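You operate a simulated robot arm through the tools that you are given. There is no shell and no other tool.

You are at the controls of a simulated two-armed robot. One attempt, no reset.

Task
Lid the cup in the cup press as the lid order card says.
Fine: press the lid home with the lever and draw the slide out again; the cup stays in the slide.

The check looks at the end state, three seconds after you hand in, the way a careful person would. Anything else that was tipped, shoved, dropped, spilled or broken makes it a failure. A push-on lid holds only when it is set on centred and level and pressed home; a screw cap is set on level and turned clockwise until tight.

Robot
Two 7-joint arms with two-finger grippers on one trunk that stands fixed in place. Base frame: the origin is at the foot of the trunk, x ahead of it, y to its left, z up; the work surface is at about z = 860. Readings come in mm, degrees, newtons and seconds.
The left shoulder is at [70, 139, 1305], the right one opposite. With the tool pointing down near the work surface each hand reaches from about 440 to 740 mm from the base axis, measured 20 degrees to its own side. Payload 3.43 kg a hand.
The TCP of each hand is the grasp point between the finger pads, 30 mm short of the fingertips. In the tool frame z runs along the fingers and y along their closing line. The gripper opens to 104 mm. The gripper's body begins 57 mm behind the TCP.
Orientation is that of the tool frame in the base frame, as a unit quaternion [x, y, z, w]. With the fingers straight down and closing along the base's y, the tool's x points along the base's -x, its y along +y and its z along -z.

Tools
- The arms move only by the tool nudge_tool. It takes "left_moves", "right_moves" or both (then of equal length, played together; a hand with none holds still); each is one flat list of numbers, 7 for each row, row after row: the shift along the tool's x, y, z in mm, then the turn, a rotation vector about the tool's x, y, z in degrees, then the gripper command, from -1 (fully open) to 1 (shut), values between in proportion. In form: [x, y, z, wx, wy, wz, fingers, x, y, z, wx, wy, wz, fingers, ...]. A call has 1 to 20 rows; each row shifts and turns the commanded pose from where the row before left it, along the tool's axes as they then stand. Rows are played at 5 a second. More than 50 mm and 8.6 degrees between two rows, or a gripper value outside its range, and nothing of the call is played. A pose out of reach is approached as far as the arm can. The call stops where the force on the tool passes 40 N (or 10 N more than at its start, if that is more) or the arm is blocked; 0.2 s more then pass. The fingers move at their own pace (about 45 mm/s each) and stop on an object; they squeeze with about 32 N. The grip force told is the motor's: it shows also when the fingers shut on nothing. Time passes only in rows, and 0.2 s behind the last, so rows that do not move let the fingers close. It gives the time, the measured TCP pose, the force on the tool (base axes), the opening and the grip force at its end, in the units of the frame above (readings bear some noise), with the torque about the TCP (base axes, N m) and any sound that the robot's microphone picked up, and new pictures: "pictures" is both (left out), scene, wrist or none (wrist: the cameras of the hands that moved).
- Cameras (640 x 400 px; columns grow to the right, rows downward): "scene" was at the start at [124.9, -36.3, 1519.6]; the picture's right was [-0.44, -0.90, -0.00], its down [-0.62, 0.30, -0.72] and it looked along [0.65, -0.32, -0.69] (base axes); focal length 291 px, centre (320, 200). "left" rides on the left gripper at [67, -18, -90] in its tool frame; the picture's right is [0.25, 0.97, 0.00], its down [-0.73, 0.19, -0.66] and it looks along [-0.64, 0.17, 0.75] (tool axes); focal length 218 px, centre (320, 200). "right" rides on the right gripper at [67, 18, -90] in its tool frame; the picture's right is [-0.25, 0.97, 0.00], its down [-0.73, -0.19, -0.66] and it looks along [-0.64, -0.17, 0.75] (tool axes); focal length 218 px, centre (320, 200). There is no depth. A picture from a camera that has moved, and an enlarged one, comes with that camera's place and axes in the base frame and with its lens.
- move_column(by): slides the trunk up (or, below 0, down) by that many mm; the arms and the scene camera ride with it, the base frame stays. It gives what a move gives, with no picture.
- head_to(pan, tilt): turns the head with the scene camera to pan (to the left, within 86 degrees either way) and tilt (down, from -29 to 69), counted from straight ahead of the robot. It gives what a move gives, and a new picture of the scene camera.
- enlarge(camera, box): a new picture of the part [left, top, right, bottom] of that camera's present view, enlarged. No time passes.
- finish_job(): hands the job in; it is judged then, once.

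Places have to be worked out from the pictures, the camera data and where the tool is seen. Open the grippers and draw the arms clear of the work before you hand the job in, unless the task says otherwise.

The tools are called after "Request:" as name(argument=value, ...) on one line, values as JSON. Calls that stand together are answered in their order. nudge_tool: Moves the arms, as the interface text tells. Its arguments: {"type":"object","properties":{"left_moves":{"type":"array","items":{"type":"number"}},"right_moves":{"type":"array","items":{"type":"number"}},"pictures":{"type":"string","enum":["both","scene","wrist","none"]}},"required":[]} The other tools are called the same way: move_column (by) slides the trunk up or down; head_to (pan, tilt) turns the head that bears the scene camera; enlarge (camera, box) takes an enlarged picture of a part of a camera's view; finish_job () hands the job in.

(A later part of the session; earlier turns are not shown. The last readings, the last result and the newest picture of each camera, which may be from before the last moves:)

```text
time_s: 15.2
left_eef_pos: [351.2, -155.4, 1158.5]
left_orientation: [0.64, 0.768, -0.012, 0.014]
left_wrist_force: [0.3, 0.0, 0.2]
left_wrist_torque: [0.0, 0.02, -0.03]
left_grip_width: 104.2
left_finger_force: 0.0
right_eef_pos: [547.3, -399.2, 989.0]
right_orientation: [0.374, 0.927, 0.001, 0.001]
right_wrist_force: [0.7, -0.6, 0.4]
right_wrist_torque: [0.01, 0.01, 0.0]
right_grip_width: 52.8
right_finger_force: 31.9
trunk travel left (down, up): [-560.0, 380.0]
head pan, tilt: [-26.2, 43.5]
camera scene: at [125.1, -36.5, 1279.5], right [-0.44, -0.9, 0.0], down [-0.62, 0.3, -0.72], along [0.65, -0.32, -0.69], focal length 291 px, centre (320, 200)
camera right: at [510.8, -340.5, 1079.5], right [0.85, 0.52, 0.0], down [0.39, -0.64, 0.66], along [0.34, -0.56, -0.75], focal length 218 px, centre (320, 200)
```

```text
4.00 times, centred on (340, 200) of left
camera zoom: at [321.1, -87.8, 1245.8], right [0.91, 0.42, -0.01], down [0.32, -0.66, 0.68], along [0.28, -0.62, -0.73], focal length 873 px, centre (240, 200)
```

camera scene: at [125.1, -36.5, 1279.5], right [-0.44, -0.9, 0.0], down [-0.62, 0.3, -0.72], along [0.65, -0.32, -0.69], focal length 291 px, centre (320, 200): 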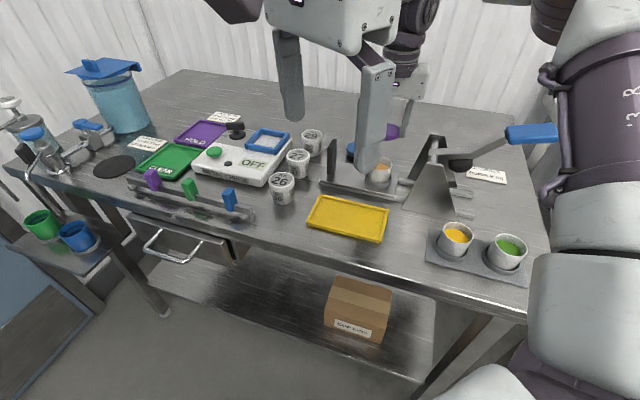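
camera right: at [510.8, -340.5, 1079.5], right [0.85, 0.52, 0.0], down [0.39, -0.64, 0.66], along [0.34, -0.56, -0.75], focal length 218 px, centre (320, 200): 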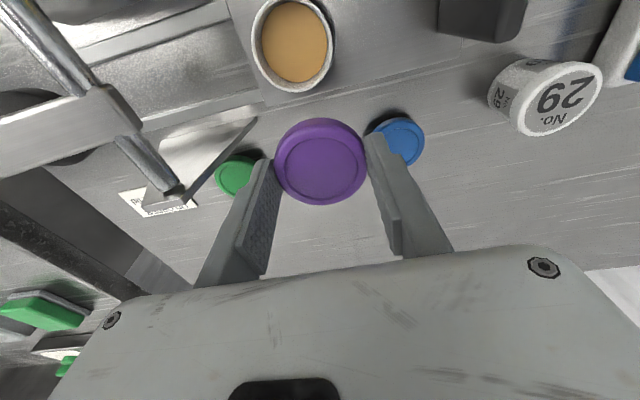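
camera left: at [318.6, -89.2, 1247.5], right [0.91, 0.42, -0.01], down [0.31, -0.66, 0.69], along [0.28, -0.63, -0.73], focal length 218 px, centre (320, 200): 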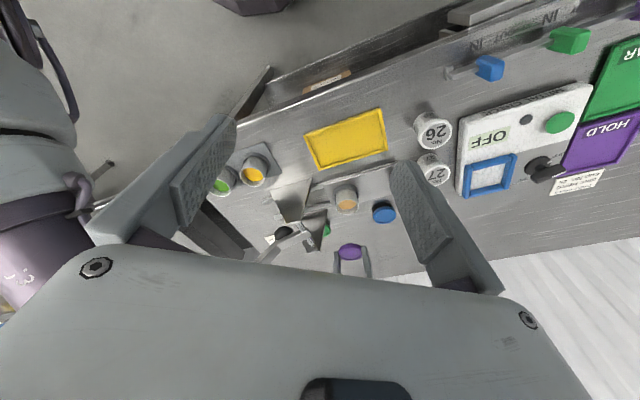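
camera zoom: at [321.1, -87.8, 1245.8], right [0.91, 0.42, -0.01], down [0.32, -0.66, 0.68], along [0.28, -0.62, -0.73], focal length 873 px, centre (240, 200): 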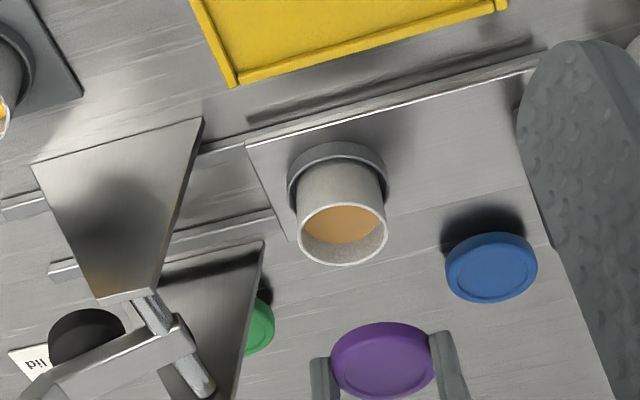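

The cup rim is cut off at the picture's top; I back off 10 mm in tool x and shift 3 mm toward the press to get the full rim.

Request:
nudge_tool(right_moves=[-10, -10, 0, 0, 0, 0, 0.3, 0, 0, 0, 0, 0, 0, 0.3], pictures="wrist")

Request:
enlarge(camera="right", box=[240, 0, 400, 100])

Request:
enlarge(camera="right", box=[240, 110, 400, 210])

```text
time_s: 15.8
left_eef_pos: [351.7, -152.6, 1157.6]
left_orientation: [0.64, 0.768, -0.013, 0.013]
left_wrist_force: [0.2, -0.4, -0.4]
left_wrist_torque: [0.02, 0.0, 0.0]
left_grip_width: 103.9
left_finger_force: 0.1
right_eef_pos: [547.0, -414.8, 988.4]
right_orientation: [0.374, 0.928, 0.001, 0.001]
right_wrist_force: [0.7, -0.4, 0.5]
right_wrist_torque: [-0.04, -0.02, -0.02]
right_grip_width: 52.7
right_finger_force: 32.1
trunk travel left (down, up): [-560.0, 380.0]
head pan, tilt: [-26.2, 43.5]
camera right: at [511.1, -354.2, 1079.7], right [0.85, 0.52, 0.0], down [0.39, -0.64, 0.66], along [0.34, -0.56, -0.75], focal length 218 px, centre (320, 200)
```

right: 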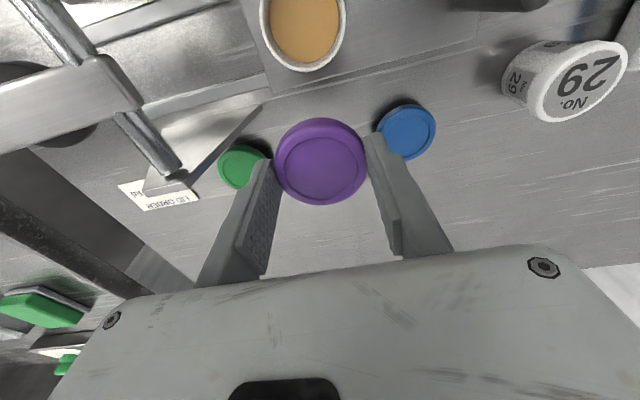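

```text
4.00 times, centred on (320, 50) of right
camera zoom: at [511.1, -354.2, 1079.7], right [0.85, 0.52, 0.0], down [0.39, -0.64, 0.66], along [0.34, -0.56, -0.75], focal length 873 px, centre (320, 800)
```

zoom: 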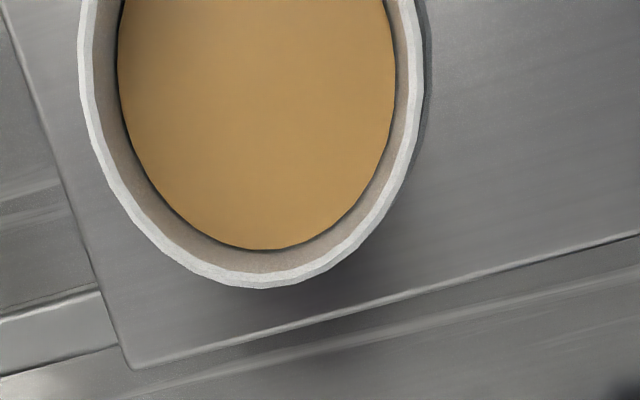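

```text
4.00 times, centred on (320, 160) of right
camera zoom: at [511.1, -354.2, 1079.7], right [0.85, 0.52, 0.0], down [0.39, -0.64, 0.66], along [0.34, -0.56, -0.75], focal length 873 px, centre (320, 360)
```

zoom: 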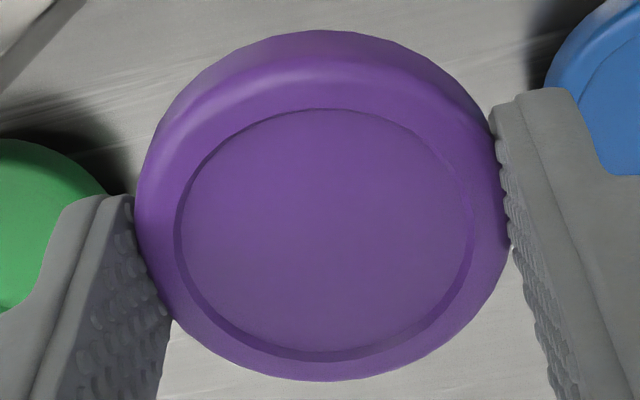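

That was the wrong way; I move 20 mm in +x so the whole rim comes into view just above the lid.

Request:
nudge_tool(right_moves=[10, 5, 0, 0, 0, 0, 0.3, 10, 0, 0, 0, 0, 0, 0.3, 0, 0, 0, 0, 0, 0, 0.3], pictures="wrist")

Request:
enlarge(camera="right", box=[216, 0, 424, 130])

Request:
enlarge(camera="right", box=[216, 90, 424, 220])

```text
time_s: 16.6
left_eef_pos: [353.2, -153.0, 1156.6]
left_orientation: [0.638, 0.77, -0.014, 0.012]
left_wrist_force: [0.6, -0.4, -0.2]
left_wrist_torque: [0.01, 0.01, 0.01]
left_grip_width: 103.9
left_finger_force: 0.1
right_eef_pos: [535.8, -396.4, 988.9]
right_orientation: [0.375, 0.927, 0.001, 0.001]
right_wrist_force: [0.0, 0.3, 0.5]
right_wrist_torque: [-0.03, 0.01, -0.05]
right_grip_width: 52.7
right_finger_force: 32.1
trunk travel left (down, up): [-560.0, 380.0]
head pan, tilt: [-26.2, 43.5]
camera right: at [500.3, -336.8, 1079.6], right [0.85, 0.52, 0.0], down [0.39, -0.64, 0.66], along [0.34, -0.56, -0.75], focal length 218 px, centre (320, 200)
```

right: 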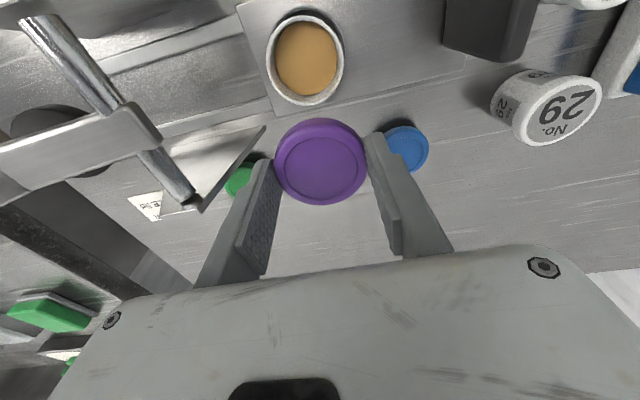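

```text
3.08 times, centred on (320, 65) of right
camera zoom: at [500.3, -336.8, 1079.6], right [0.85, 0.52, 0.0], down [0.39, -0.64, 0.66], along [0.34, -0.56, -0.75], focal length 672 px, centre (320, 615)
```

zoom: 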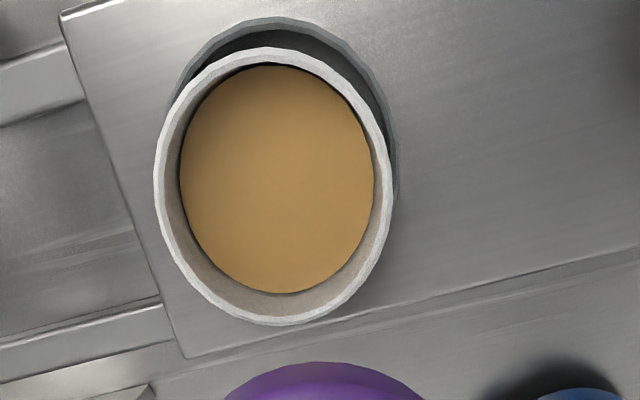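

```text
3.08 times, centred on (320, 155) of right
camera zoom: at [500.3, -336.8, 1079.6], right [0.85, 0.52, 0.0], down [0.39, -0.64, 0.66], along [0.34, -0.56, -0.75], focal length 672 px, centre (320, 338)
```

zoom: 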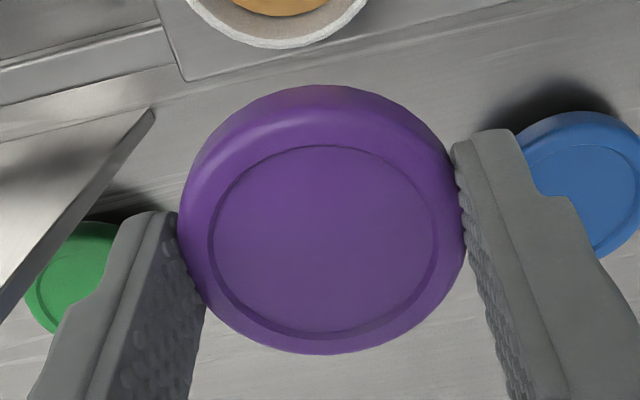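

From a perspective-corrected fit I place the cup rim at about (42.8, 1.8) and the lid at about (-0.8, 0.2) in the tool frame. I move +43.6 mm in x and +1.6 mm in y to bring the lid over the cup, staying at z≈989.

Request:
nudge_tool(right_moves=[14.6, 0.6, 0, 0, 0, 0, 0.3, 14.5, 0.5, 0, 0, 0, 0, 0.3, 14.5, 0.5, 0, 0, 0, 0, 0.3, 0, 0, 0, 0, 0, 0, 0.3], pictures="both")

Request:
enlarge(camera="left", box=[260, 150, 420, 250])

Request:
enlarge(camera="right", box=[216, 60, 424, 190])

```text
time_s: 17.6
left_eef_pos: [352.6, -153.4, 1156.9]
left_orientation: [0.639, 0.769, -0.015, 0.011]
left_wrist_force: [-0.7, 0.2, 0.2]
left_wrist_torque: [0.0, 0.02, -0.01]
left_grip_width: 104.0
left_finger_force: 0.0
right_eef_pos: [504.4, -364.6, 988.3]
right_orientation: [0.373, 0.928, 0.002, 0.001]
right_wrist_force: [-0.1, 0.7, 0.5]
right_wrist_torque: [-0.02, 0.0, 0.0]
right_grip_width: 52.8
right_finger_force: 31.8
trunk travel left (down, up): [-560.0, 380.0]
head pan, tilt: [-26.2, 43.5]
camera scene: at [125.2, -36.4, 1279.5], right [-0.44, -0.9, 0.0], down [-0.62, 0.3, -0.72], along [0.65, -0.32, -0.69], focal length 291 px, centre (320, 200)
camera right: at [469.5, -304.7, 1079.7], right [0.85, 0.52, 0.0], down [0.39, -0.64, 0.66], along [0.34, -0.56, -0.75], focal length 218 px, centre (320, 200)
```

scene: 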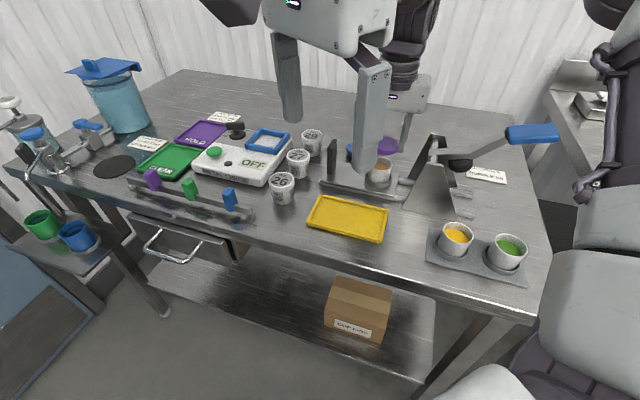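
right: 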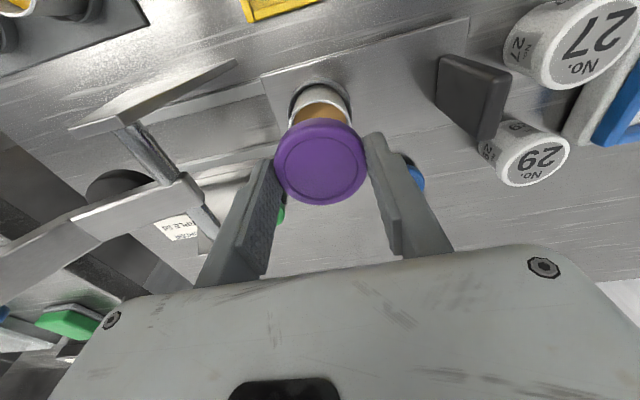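

```text
4.00 times, centred on (340, 200) of left
camera zoom: at [323.8, -86.7, 1243.8], right [0.9, 0.43, -0.02], down [0.32, -0.66, 0.68], along [0.28, -0.62, -0.73], focal length 873 px, centre (240, 200)
```

zoom: 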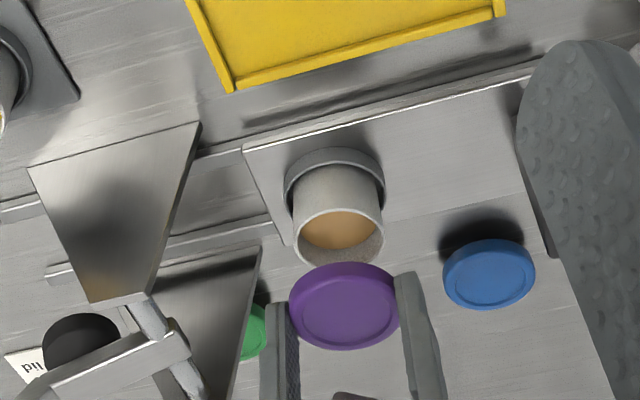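

```text
3.08 times, centred on (320, 125) of right
camera zoom: at [469.5, -304.7, 1079.7], right [0.85, 0.52, 0.0], down [0.39, -0.64, 0.66], along [0.34, -0.56, -0.75], focal length 672 px, centre (320, 431)
```

zoom: 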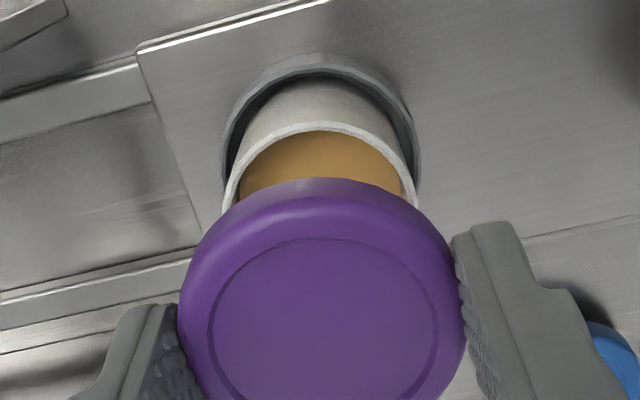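

Both views suggest the lid is still a couple of mm too far toward +x. I shift -2 mm in x and lower 33 mm so the lid hovers ~12 mm above the rim, then compare again.

Request:
nudge_tool(right_moves=[-2, 0, 11, 0, 0, 0, 0.3, 0, 0, 11, 0, 0, 0, 0.3, 0, 0, 11, 0, 0, 0, 0.3, 0, 0, 0, 0, 0, 0, 0.3], pictures="both")

Request:
enlarge(camera="left", box=[290, 170, 386, 230])

Request:
enlarge(camera="right", box=[216, 70, 424, 200])

```text
time_s: 18.6
left_eef_pos: [352.5, -153.0, 1156.1]
left_orientation: [0.638, 0.769, -0.015, 0.01]
left_wrist_force: [0.5, 0.2, 1.2]
left_wrist_torque: [0.0, 0.0, -0.01]
left_grip_width: 104.1
left_finger_force: 0.0
right_eef_pos: [507.2, -366.0, 954.9]
right_orientation: [0.374, 0.927, 0.0, 0.001]
right_wrist_force: [-0.6, 0.5, -0.4]
right_wrist_torque: [0.02, -0.03, 0.0]
right_grip_width: 52.7
right_finger_force: 32.2
trunk travel left (down, up): [-560.0, 380.0]
head pan, tilt: [-26.2, 43.5]
camera scene: at [124.8, -36.0, 1279.6], right [-0.44, -0.9, 0.0], down [-0.62, 0.3, -0.72], along [0.65, -0.32, -0.69], focal length 291 px, centre (320, 200)
camera right: at [471.3, -306.4, 1046.2], right [0.85, 0.52, 0.0], down [0.39, -0.64, 0.66], along [0.34, -0.56, -0.75], focal length 218 px, centre (320, 200)
```

scene: 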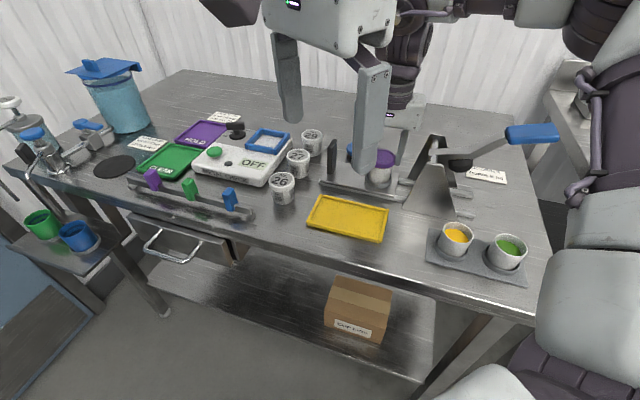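
right: 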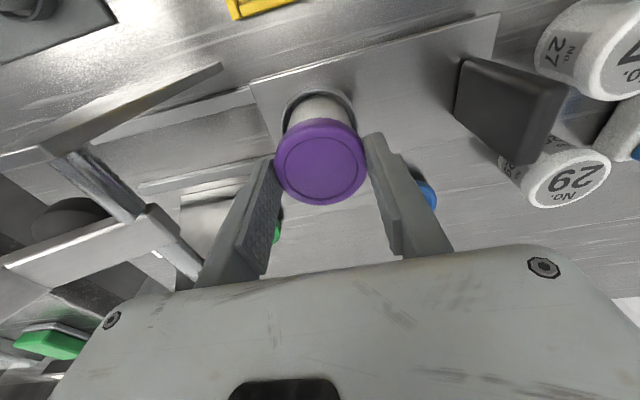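

```text
6.67 times, centred on (338, 200) of left
camera zoom: at [323.6, -86.3, 1243.6], right [0.9, 0.43, -0.02], down [0.32, -0.66, 0.68], along [0.28, -0.62, -0.73], focal length 1455 px, centre (200, 200)
```

zoom: 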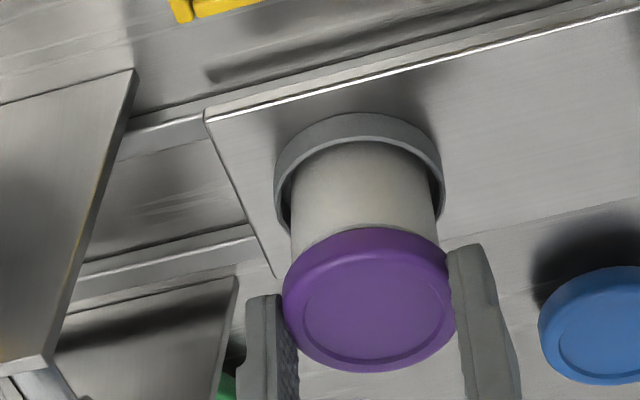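

```text
3.08 times, centred on (320, 135) of right
camera zoom: at [471.3, -306.4, 1046.2], right [0.85, 0.52, 0.0], down [0.39, -0.64, 0.66], along [0.34, -0.56, -0.75], focal length 672 px, centre (320, 400)
```

zoom: 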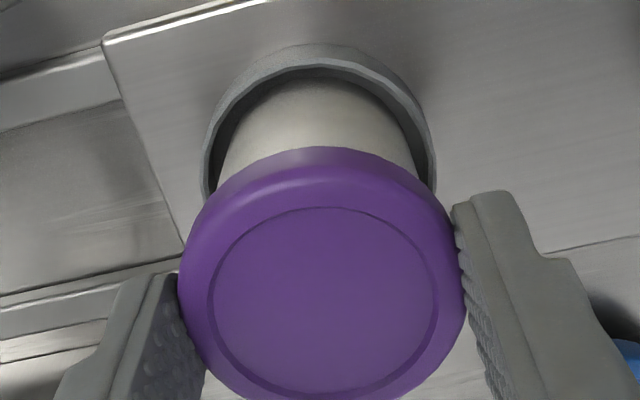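

Laterally the lid looks aligned; in depth I estimate it within 1–3 mm. To use the scene camera as an independent check I shift the left hand 65 mm to its tool +x (base +y), out of the scene camera's line of sight.

Request:
nudge_tool(left_moves=[22, 0, 0, 0, 0, 0, -1, 22, 0, 0, 0, 0, 0, -1, 21, 0, 0, 0, 0, 0, -1, 0, 0, 0, 0, 0, 0, -1], pictures="both")

Request:
enlarge(camera="scene", box=[336, 130, 416, 180])

Request:
enlarge(camera="scene", box=[310, 120, 470, 220])

```text
time_s: 19.6
left_eef_pos: [336.4, -128.2, 1171.4]
left_orientation: [0.643, 0.766, -0.001, -0.003]
left_wrist_force: [0.2, 0.4, -0.4]
left_wrist_torque: [0.0, -0.02, 0.01]
left_grip_width: 104.3
left_finger_force: 0.1
left hand out of reach, approached as far as the arm can: row 1, 2, 3
right_eef_pos: [506.0, -368.4, 955.5]
right_orientation: [0.374, 0.927, 0.001, 0.0]
right_wrist_force: [-0.6, 0.8, -0.1]
right_wrist_torque: [0.0, 0.01, -0.01]
right_grip_width: 52.7
right_finger_force: 32.1
trunk travel left (down, up): [-560.0, 380.0]
head pan, tilt: [-26.2, 43.5]
camera scene: at [124.4, -36.9, 1279.6], right [-0.44, -0.9, 0.0], down [-0.62, 0.31, -0.72], along [0.65, -0.32, -0.69], focal length 291 px, centre (320, 200)
camera left: at [308.8, -64.1, 1260.8], right [0.91, 0.42, 0.0], down [0.32, -0.69, 0.65], along [0.27, -0.59, -0.76], focal length 218 px, centre (320, 200)
```

scene: 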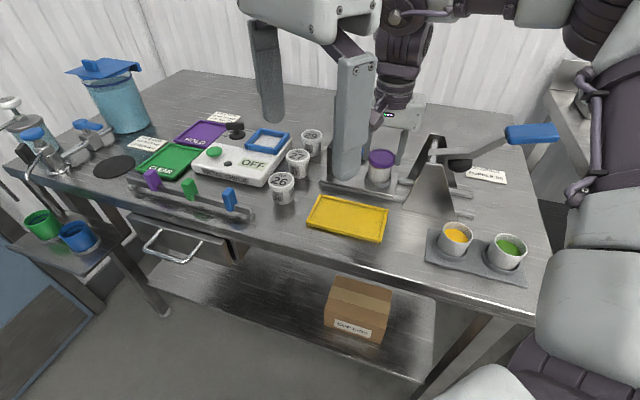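
left: 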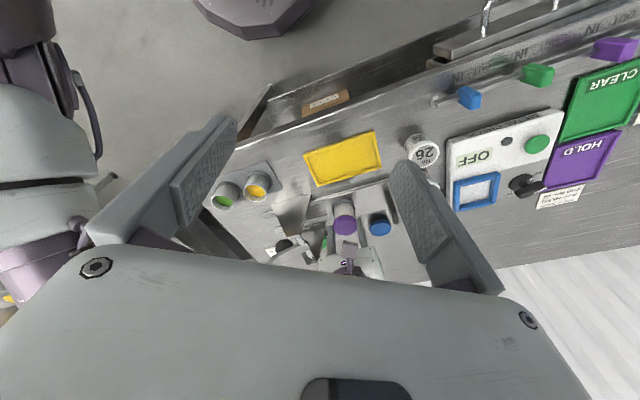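

```text
8.00 times, centred on (376, 155) of scene
camera zoom: at [124.4, -36.9, 1279.6], right [-0.44, -0.9, 0.0], down [-0.62, 0.31, -0.72], along [0.65, -0.32, -0.69], focal length 2328 px, centre (-128, 560)
```

zoom: 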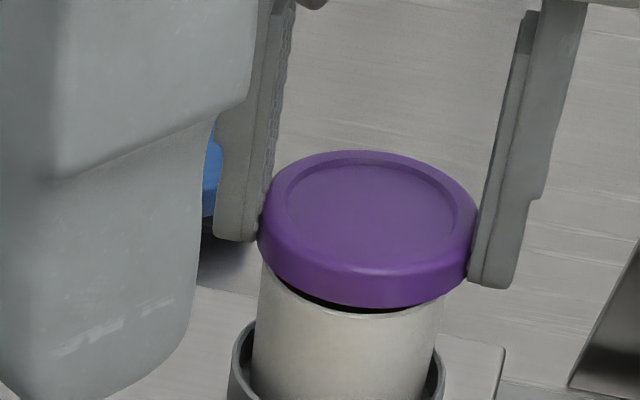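

```text
4.00 times, centred on (390, 170) of scene
camera zoom: at [124.4, -36.9, 1279.6], right [-0.44, -0.9, 0.0], down [-0.62, 0.31, -0.72], along [0.65, -0.32, -0.69], focal length 1164 px, centre (40, 320)
```

zoom: 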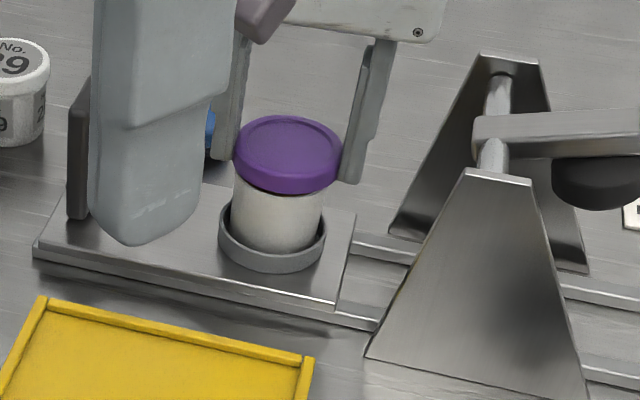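

In the scene view the lid sits right above the rim with a thin gap, laterally aligned. I lower gently by 6 mm in small rows and watch the force.

Request:
nudge_tool(right_moves=[0, 0, 2, 0, 0, 0, 0.3, 0, 0, 2, 0, 0, 0, 0.3, 0, 0, 0, 0, 0, 0, 0.3], pictures="both")

Request:
enlarge(camera="scene", box=[336, 130, 416, 180])

Request:
enlarge(camera="right", box=[216, 70, 424, 200])

```text
time_s: 20.4
left_eef_pos: [337.7, -126.6, 1169.8]
left_orientation: [0.643, 0.766, 0.0, -0.004]
left_wrist_force: [-0.1, 0.8, -0.6]
left_wrist_torque: [0.01, -0.02, -0.02]
left_grip_width: 103.9
left_finger_force: 0.1
right_eef_pos: [507.2, -366.0, 951.6]
right_orientation: [0.373, 0.928, 0.0, -0.001]
right_wrist_force: [-0.3, 1.5, 1.2]
right_wrist_torque: [0.02, -0.02, 0.02]
right_grip_width: 52.7
right_finger_force: 32.0
trunk travel left (down, up): [-560.0, 380.0]
head pan, tilt: [-26.2, 43.5]
camera scene: at [124.8, -35.9, 1279.6], right [-0.44, -0.9, 0.0], down [-0.62, 0.3, -0.72], along [0.65, -0.32, -0.69], focal length 291 px, centre (320, 200)
camera right: at [471.4, -306.7, 1042.6], right [0.85, 0.52, 0.0], down [0.39, -0.64, 0.66], along [0.34, -0.56, -0.75], focal length 218 px, centre (320, 200)
```

scene: 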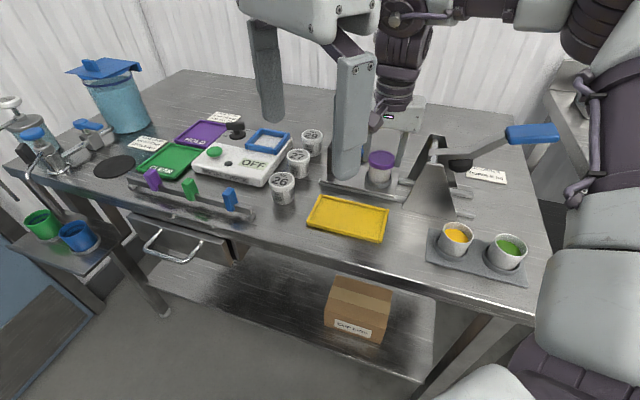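
right: 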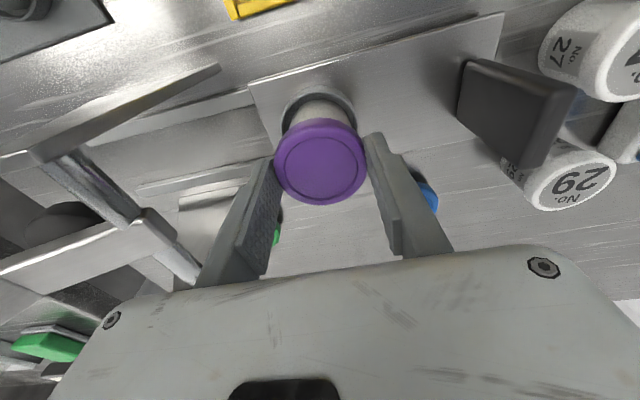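

```text
8.00 times, centred on (376, 155) of scene
camera zoom: at [124.8, -35.9, 1279.6], right [-0.44, -0.9, 0.0], down [-0.62, 0.3, -0.72], along [0.65, -0.32, -0.69], focal length 2328 px, centre (-128, 560)
```

zoom: 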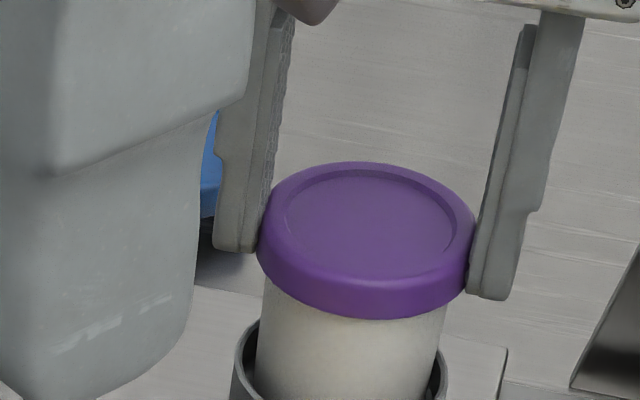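

```text
3.08 times, centred on (320, 135) of right
camera zoom: at [471.4, -306.7, 1042.6], right [0.85, 0.52, 0.0], down [0.39, -0.64, 0.66], along [0.34, -0.56, -0.75], focal length 672 px, centre (320, 400)
```

zoom: 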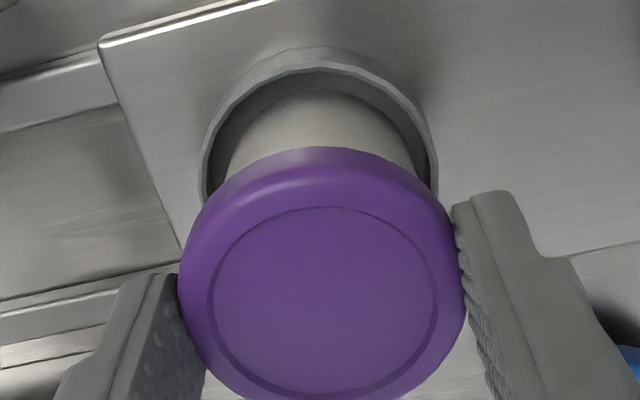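

The cup wall now appears shifted about 3 mm relative to its seat ring, with only ~1–2 N on the tool; I look closer from all cameras before moving on.

Request:
enlarge(camera="scene", box=[352, 145, 408, 190])

Request:
enlarge(camera="left", box=[304, 190, 384, 240])

Request:
enlarge(camera="right", box=[272, 70, 368, 130])

```text
8.89 times, centred on (380, 168) of scene
camera zoom: at [124.8, -35.9, 1279.6], right [-0.44, -0.9, 0.0], down [-0.62, 0.3, -0.72], along [0.65, -0.32, -0.69], focal length 2587 px, centre (-213, 489)
```

zoom: 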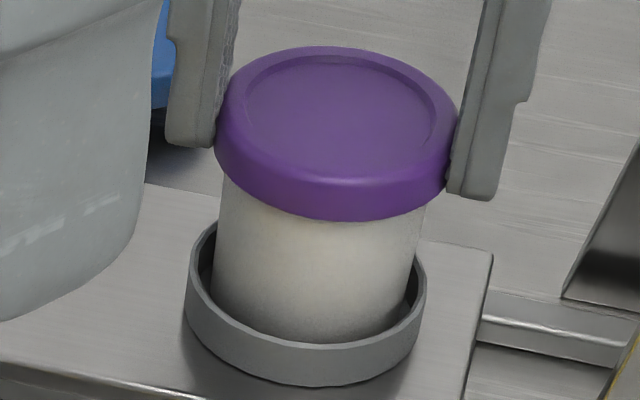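

```text
8.00 times, centred on (344, 215) of left
camera zoom: at [309.5, -62.9, 1260.8], right [0.91, 0.42, 0.0], down [0.32, -0.69, 0.65], along [0.27, -0.6, -0.76], focal length 1746 px, centre (128, 80)
```

zoom: 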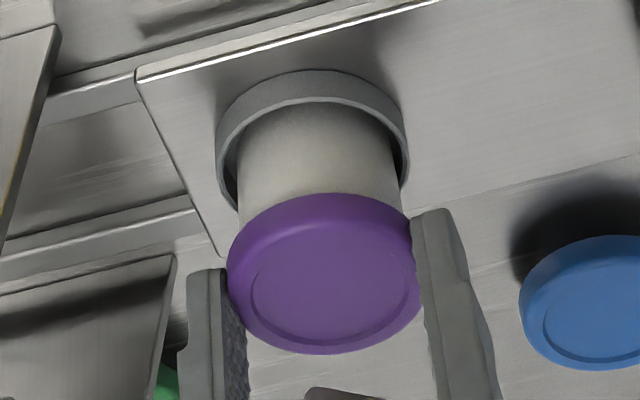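

```text
6.67 times, centred on (320, 100) of right
camera zoom: at [471.4, -306.7, 1042.6], right [0.85, 0.52, 0.0], down [0.39, -0.64, 0.66], along [0.34, -0.56, -0.75], focal length 1455 px, centre (320, 867)
```

zoom: 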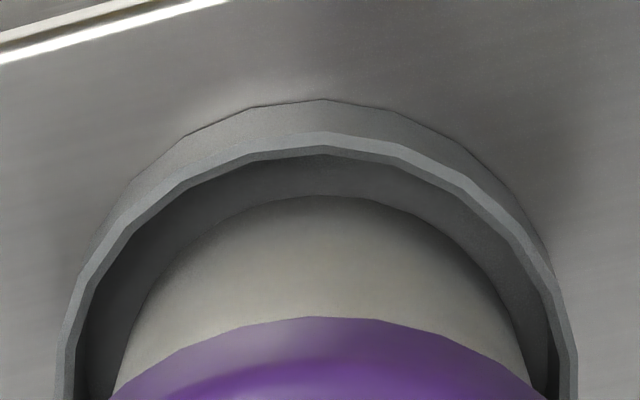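

The lid now meets the rim all round and the cup has slid slightly in its seat to self-centre. I lower 1 mm more to see whether the force builds.

Request:
nudge_tool(right_moves=[0, 0, 1, 0, 0, 0, 0.3, 0, 0, 0, 0, 0, 0, 0.3], pictures="both")

Request:
enlarge(camera="scene", box=[352, 145, 408, 190])

Request:
enlarge(camera="right", box=[216, 70, 424, 200])

```text
time_s: 21.0
left_eef_pos: [338.4, -125.8, 1170.9]
left_orientation: [0.642, 0.766, -0.001, -0.002]
left_wrist_force: [-0.5, 0.4, 0.5]
left_wrist_torque: [0.0, 0.02, 0.01]
left_grip_width: 103.7
left_finger_force: 0.1
right_eef_pos: [506.5, -365.7, 951.9]
right_orientation: [0.374, 0.927, 0.001, 0.002]
right_wrist_force: [-0.5, 1.5, 3.7]
right_wrist_torque: [0.07, 0.03, -0.01]
right_grip_width: 53.0
right_finger_force: 32.1
trunk travel left (down, up): [-560.0, 380.0]
head pan, tilt: [-26.2, 43.5]
camera scene: at [124.2, -35.5, 1279.7], right [-0.44, -0.9, 0.0], down [-0.62, 0.3, -0.73], along [0.65, -0.32, -0.69], focal length 291 px, centre (320, 200)
camera right: at [471.0, -306.2, 1042.0], right [0.85, 0.52, 0.0], down [0.39, -0.64, 0.66], along [0.34, -0.56, -0.75], focal length 218 px, centre (320, 200)
```

scene: 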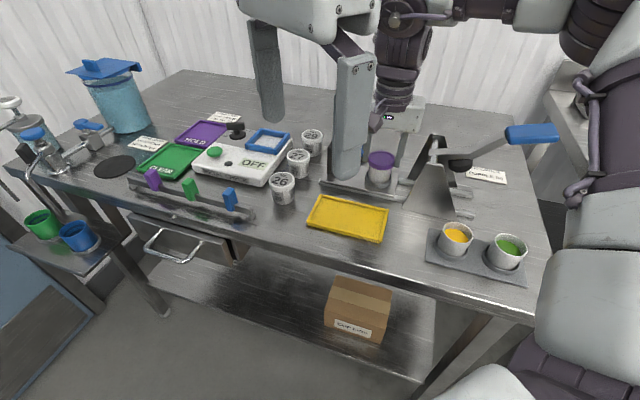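
right: 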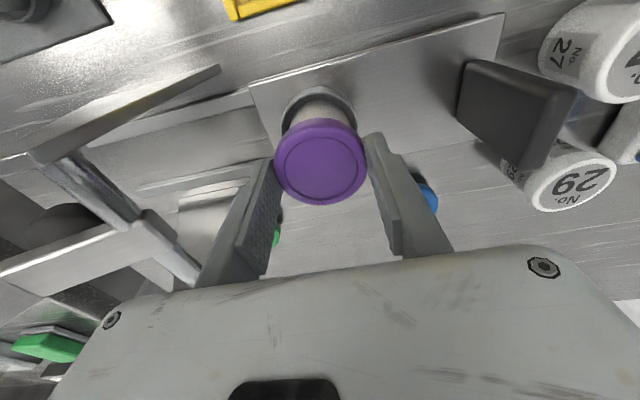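

```text
8.89 times, centred on (380, 168) of scene
camera zoom: at [124.2, -35.5, 1279.7], right [-0.44, -0.9, 0.0], down [-0.62, 0.3, -0.73], along [0.65, -0.32, -0.69], focal length 2587 px, centre (-213, 489)
```

zoom: 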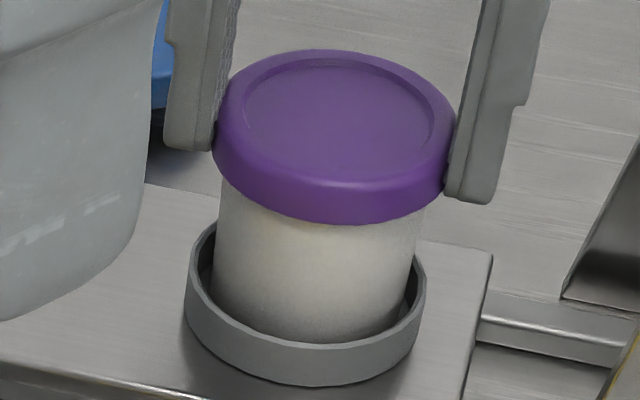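

```text
3.08 times, centred on (320, 135) of right
camera zoom: at [471.0, -306.2, 1042.0], right [0.85, 0.52, 0.0], down [0.39, -0.64, 0.66], along [0.34, -0.56, -0.75], focal length 672 px, centre (320, 400)
```

zoom: 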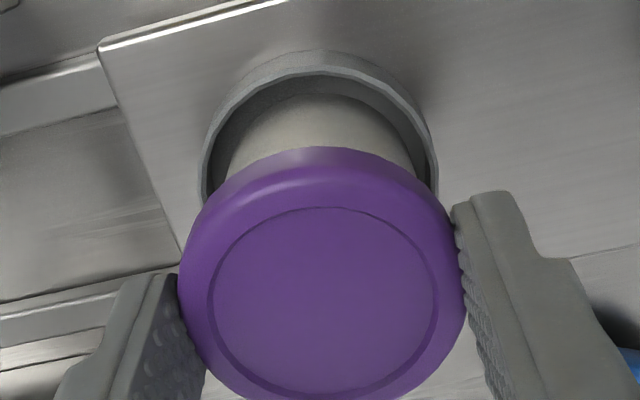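

Contact force is 3.7 N upward plus ~1.4 N pushing the tool toward the robot, which suggests the lid sits slightly too far away (−x) relative to the cup. I raise 4 mm, shift +2.5 mm in tool x, and lower again to see whether it goes deeper.

Request:
nudge_tool(right_moves=[0, 0, -2, 0, 0, 0, 0.3, 0, 0, -3, 0, 0, 0, 0.3, 2.5, 0, 0, 0, 0, 0, 0.3, 0, 0, 0, 0, 0, 0, 0.3], pictures="both")

Request:
enlarge(camera="scene", box=[352, 145, 408, 190])

Request:
enlarge(camera="right", box=[216, 70, 424, 200])

Request:
enlarge(camera="left", box=[304, 190, 384, 240])

```text
time_s: 22.0
left_eef_pos: [338.7, -127.1, 1170.9]
left_orientation: [0.643, 0.766, -0.002, -0.002]
left_wrist_force: [-0.4, -0.3, 0.8]
left_wrist_torque: [0.0, 0.0, 0.0]
left_grip_width: 104.1
left_finger_force: 0.0
right_eef_pos: [505.6, -365.6, 954.9]
right_orientation: [0.375, 0.927, 0.001, 0.0]
right_wrist_force: [0.6, -0.2, -0.8]
right_wrist_torque: [0.0, -0.01, 0.03]
right_grip_width: 52.9
right_finger_force: 31.9
trunk travel left (down, up): [-560.0, 380.0]
head pan, tilt: [-26.2, 43.5]
camera scene: at [124.9, -36.2, 1279.6], right [-0.44, -0.9, 0.0], down [-0.62, 0.3, -0.72], along [0.65, -0.32, -0.69], focal length 291 px, centre (320, 200)
camera right: at [469.9, -305.1, 1046.0], right [0.85, 0.52, 0.0], down [0.39, -0.64, 0.66], along [0.34, -0.56, -0.75], focal length 218 px, centre (320, 200)
```

scene: 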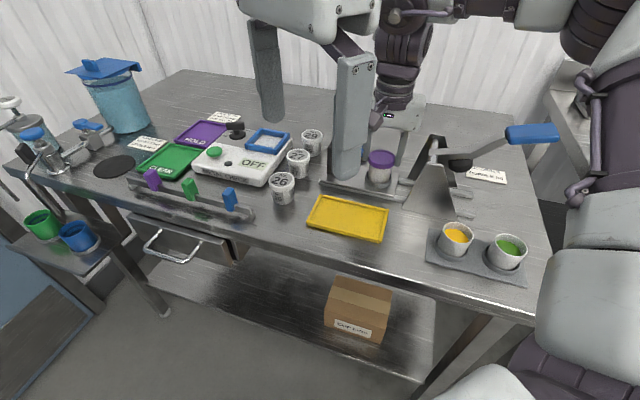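
right: 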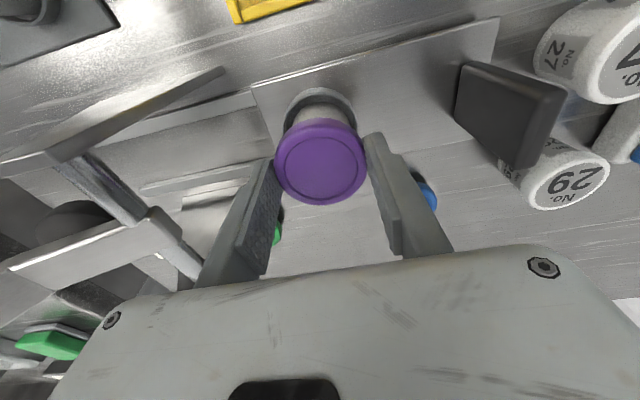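

```text
8.89 times, centred on (380, 168) of scene
camera zoom: at [124.9, -36.2, 1279.6], right [-0.44, -0.9, 0.0], down [-0.62, 0.3, -0.72], along [0.65, -0.32, -0.69], focal length 2587 px, centre (-213, 489)
```

zoom: 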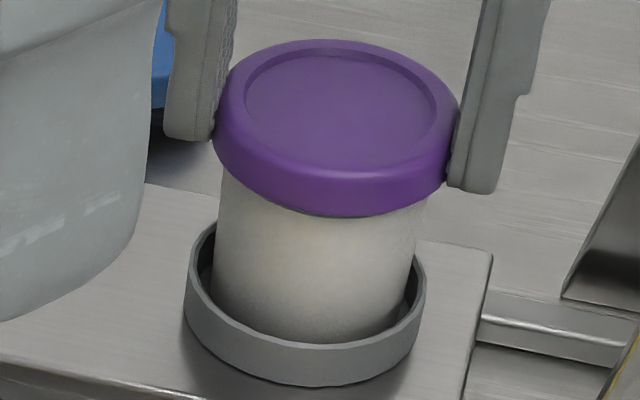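

```text
3.08 times, centred on (320, 135) of right
camera zoom: at [469.9, -305.1, 1046.0], right [0.85, 0.52, 0.0], down [0.39, -0.64, 0.66], along [0.34, -0.56, -0.75], focal length 672 px, centre (320, 400)
```

zoom: 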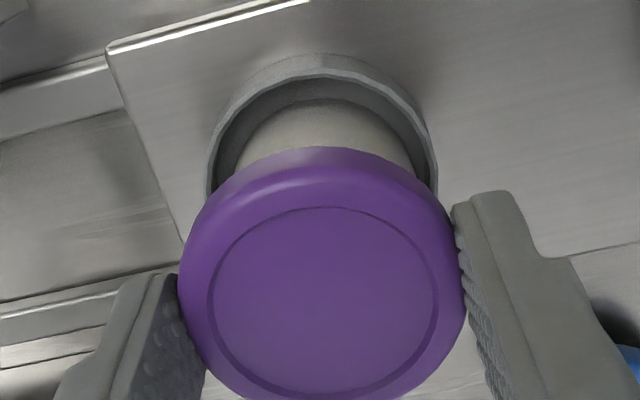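

```text
8.00 times, centred on (344, 215) of left
camera zoom: at [309.6, -63.2, 1260.8], right [0.91, 0.42, 0.0], down [0.32, -0.69, 0.65], along [0.27, -0.6, -0.76], focal length 1746 px, centre (128, 80)
```

zoom: 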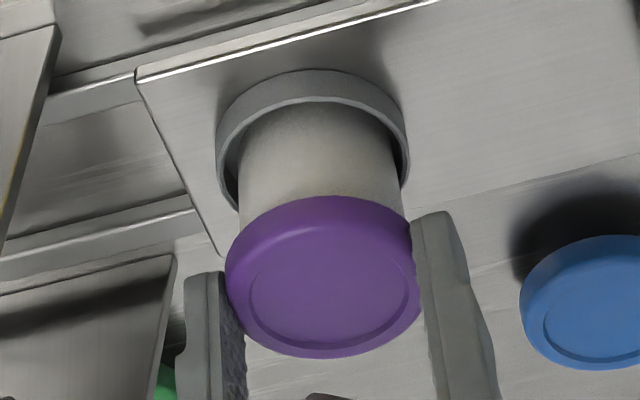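

The cup stays down in its ring while the lid lifts freely. Now I lower 5 mm at the shifted position and compare the contact force at the same height.

Request:
nudge_tool(right_moves=[0, 0, 2, 0, 0, 0, 0.3, 0, 0, 2, 0, 0, 0, 0.3, 0, 0, 1, 0, 0, 0, 0.3, 0, 0, 0, 0, 0, 0, 0.3], pictures="both")

Request:
enlarge(camera="scene", box=[352, 145, 408, 190])

Request:
enlarge(camera="right", box=[216, 70, 424, 200])

```text
time_s: 23.0
left_eef_pos: [337.0, -127.6, 1171.5]
left_orientation: [0.642, 0.767, 0.0, -0.002]
left_wrist_force: [-0.2, 0.9, -0.4]
left_wrist_torque: [-0.04, 0.04, -0.01]
left_grip_width: 104.0
left_finger_force: 0.1
right_eef_pos: [505.3, -364.4, 950.5]
right_orientation: [0.375, 0.927, 0.002, 0.001]
right_wrist_force: [2.8, -2.6, 5.9]
right_wrist_torque: [-0.01, -0.11, -0.06]
right_grip_width: 52.9
right_finger_force: 32.3
trunk travel left (down, up): [-560.0, 380.0]
head pan, tilt: [-26.2, 43.5]
camera scene: at [124.7, -36.2, 1279.7], right [-0.44, -0.9, 0.0], down [-0.62, 0.3, -0.72], along [0.65, -0.32, -0.69], focal length 291 px, centre (320, 200)
camera right: at [469.9, -304.9, 1041.7], right [0.85, 0.52, 0.0], down [0.39, -0.64, 0.66], along [0.34, -0.56, -0.75], focal length 218 px, centre (320, 200)
```

scene: 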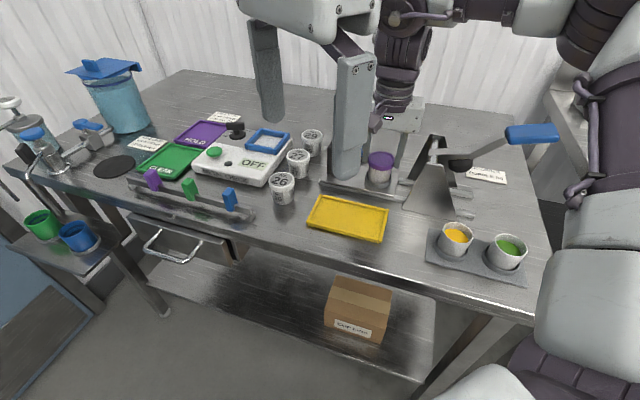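
right: 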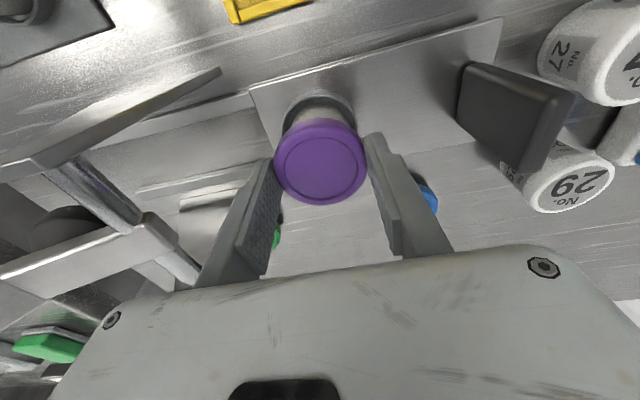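

```text
8.89 times, centred on (380, 168) of scene
camera zoom: at [124.7, -36.2, 1279.7], right [-0.44, -0.9, 0.0], down [-0.62, 0.3, -0.72], along [0.65, -0.32, -0.69], focal length 2587 px, centre (-213, 489)
```

zoom: 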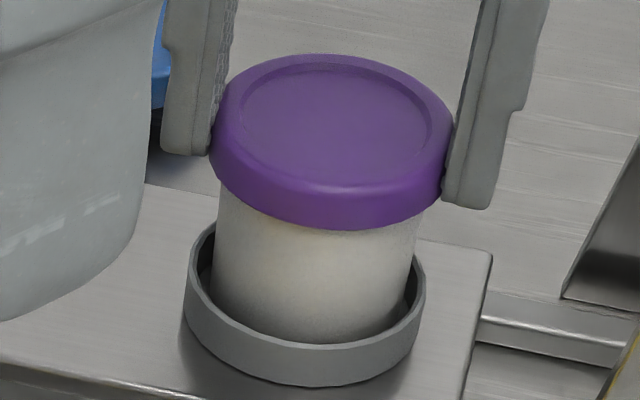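

```text
3.08 times, centred on (320, 135) of right
camera zoom: at [469.9, -304.9, 1041.7], right [0.85, 0.52, 0.0], down [0.39, -0.64, 0.66], along [0.34, -0.56, -0.75], focal length 672 px, centre (320, 400)
```

zoom: 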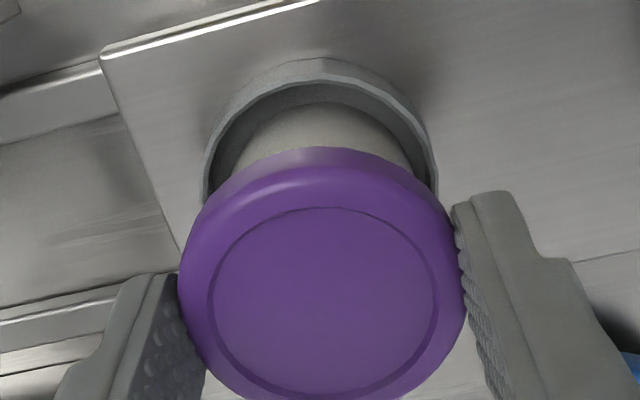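

Now the side force is reversed (−3.8 N along tool x) so the centre lies between the two trials. I raise 3 mm, shift −1.8 mm in x, and lower again.

Request:
nudge_tool(right_moves=[0, 0, -3, 0, 0, 0, 0.3, -1.8, 0, 0, 0, 0, 0, 0.3, 0, 0, 2, 0, 0, 0, 0.3, 0, 0, 1, 0, 0, 0, 0.3, 0, 0, 0, 0, 0, 0, 0.3], pictures="both")

Request:
enlarge(camera="scene", box=[352, 145, 408, 190])

Request:
enlarge(camera="right", box=[216, 70, 424, 200])

```text
time_s: 24.2
left_eef_pos: [337.0, -127.4, 1171.7]
left_orientation: [0.643, 0.766, -0.001, -0.001]
left_wrist_force: [0.9, -0.7, -0.9]
left_wrist_torque: [-0.03, 0.01, 0.01]
left_grip_width: 104.0
left_finger_force: 0.0
right_eef_pos: [505.2, -366.5, 950.6]
right_orientation: [0.375, 0.927, 0.001, 0.001]
right_wrist_force: [-1.7, 1.6, 3.1]
right_wrist_torque: [0.07, 0.0, -0.04]
right_grip_width: 52.9
right_finger_force: 32.0
trunk travel left (down, up): [-560.0, 380.0]
head pan, tilt: [-26.2, 43.5]
camera scene: at [124.3, -35.8, 1279.7], right [-0.44, -0.9, 0.0], down [-0.62, 0.3, -0.73], along [0.65, -0.32, -0.69], focal length 291 px, centre (320, 200)
camera right: at [470.4, -305.8, 1041.7], right [0.85, 0.52, 0.0], down [0.39, -0.64, 0.66], along [0.34, -0.56, -0.75], focal length 218 px, centre (320, 200)
```

scene: 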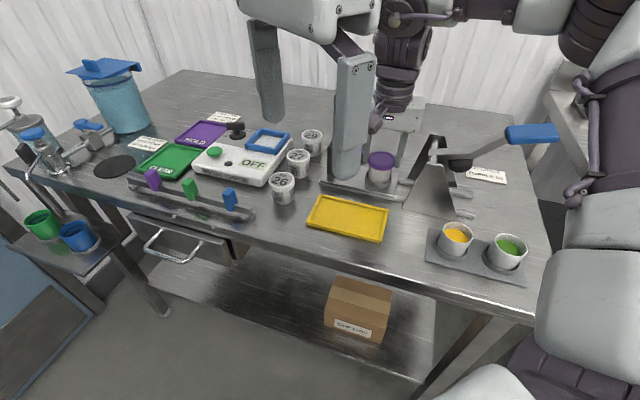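
right: 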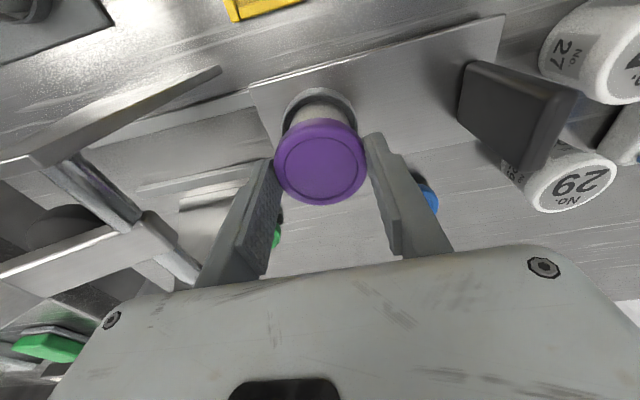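

```text
8.89 times, centred on (380, 168) of scene
camera zoom: at [124.3, -35.8, 1279.7], right [-0.44, -0.9, 0.0], down [-0.62, 0.3, -0.73], along [0.65, -0.32, -0.69], focal length 2587 px, centre (-213, 489)
```

zoom: 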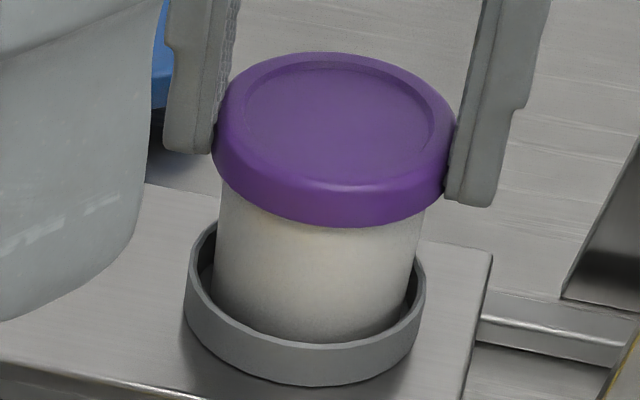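

```text
3.08 times, centred on (320, 135) of right
camera zoom: at [470.4, -305.8, 1041.7], right [0.85, 0.52, 0.0], down [0.39, -0.64, 0.66], along [0.34, -0.56, -0.75], focal length 672 px, centre (320, 400)
```

zoom: 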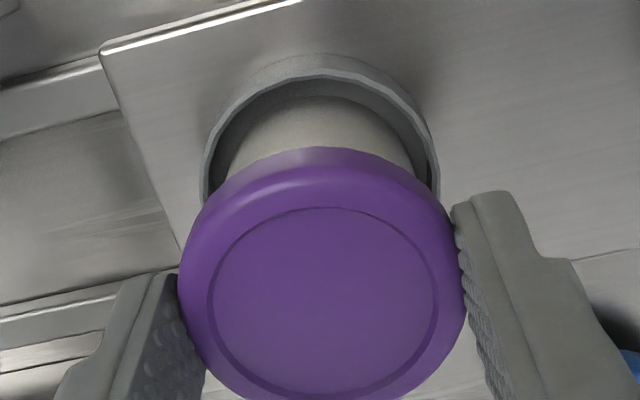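

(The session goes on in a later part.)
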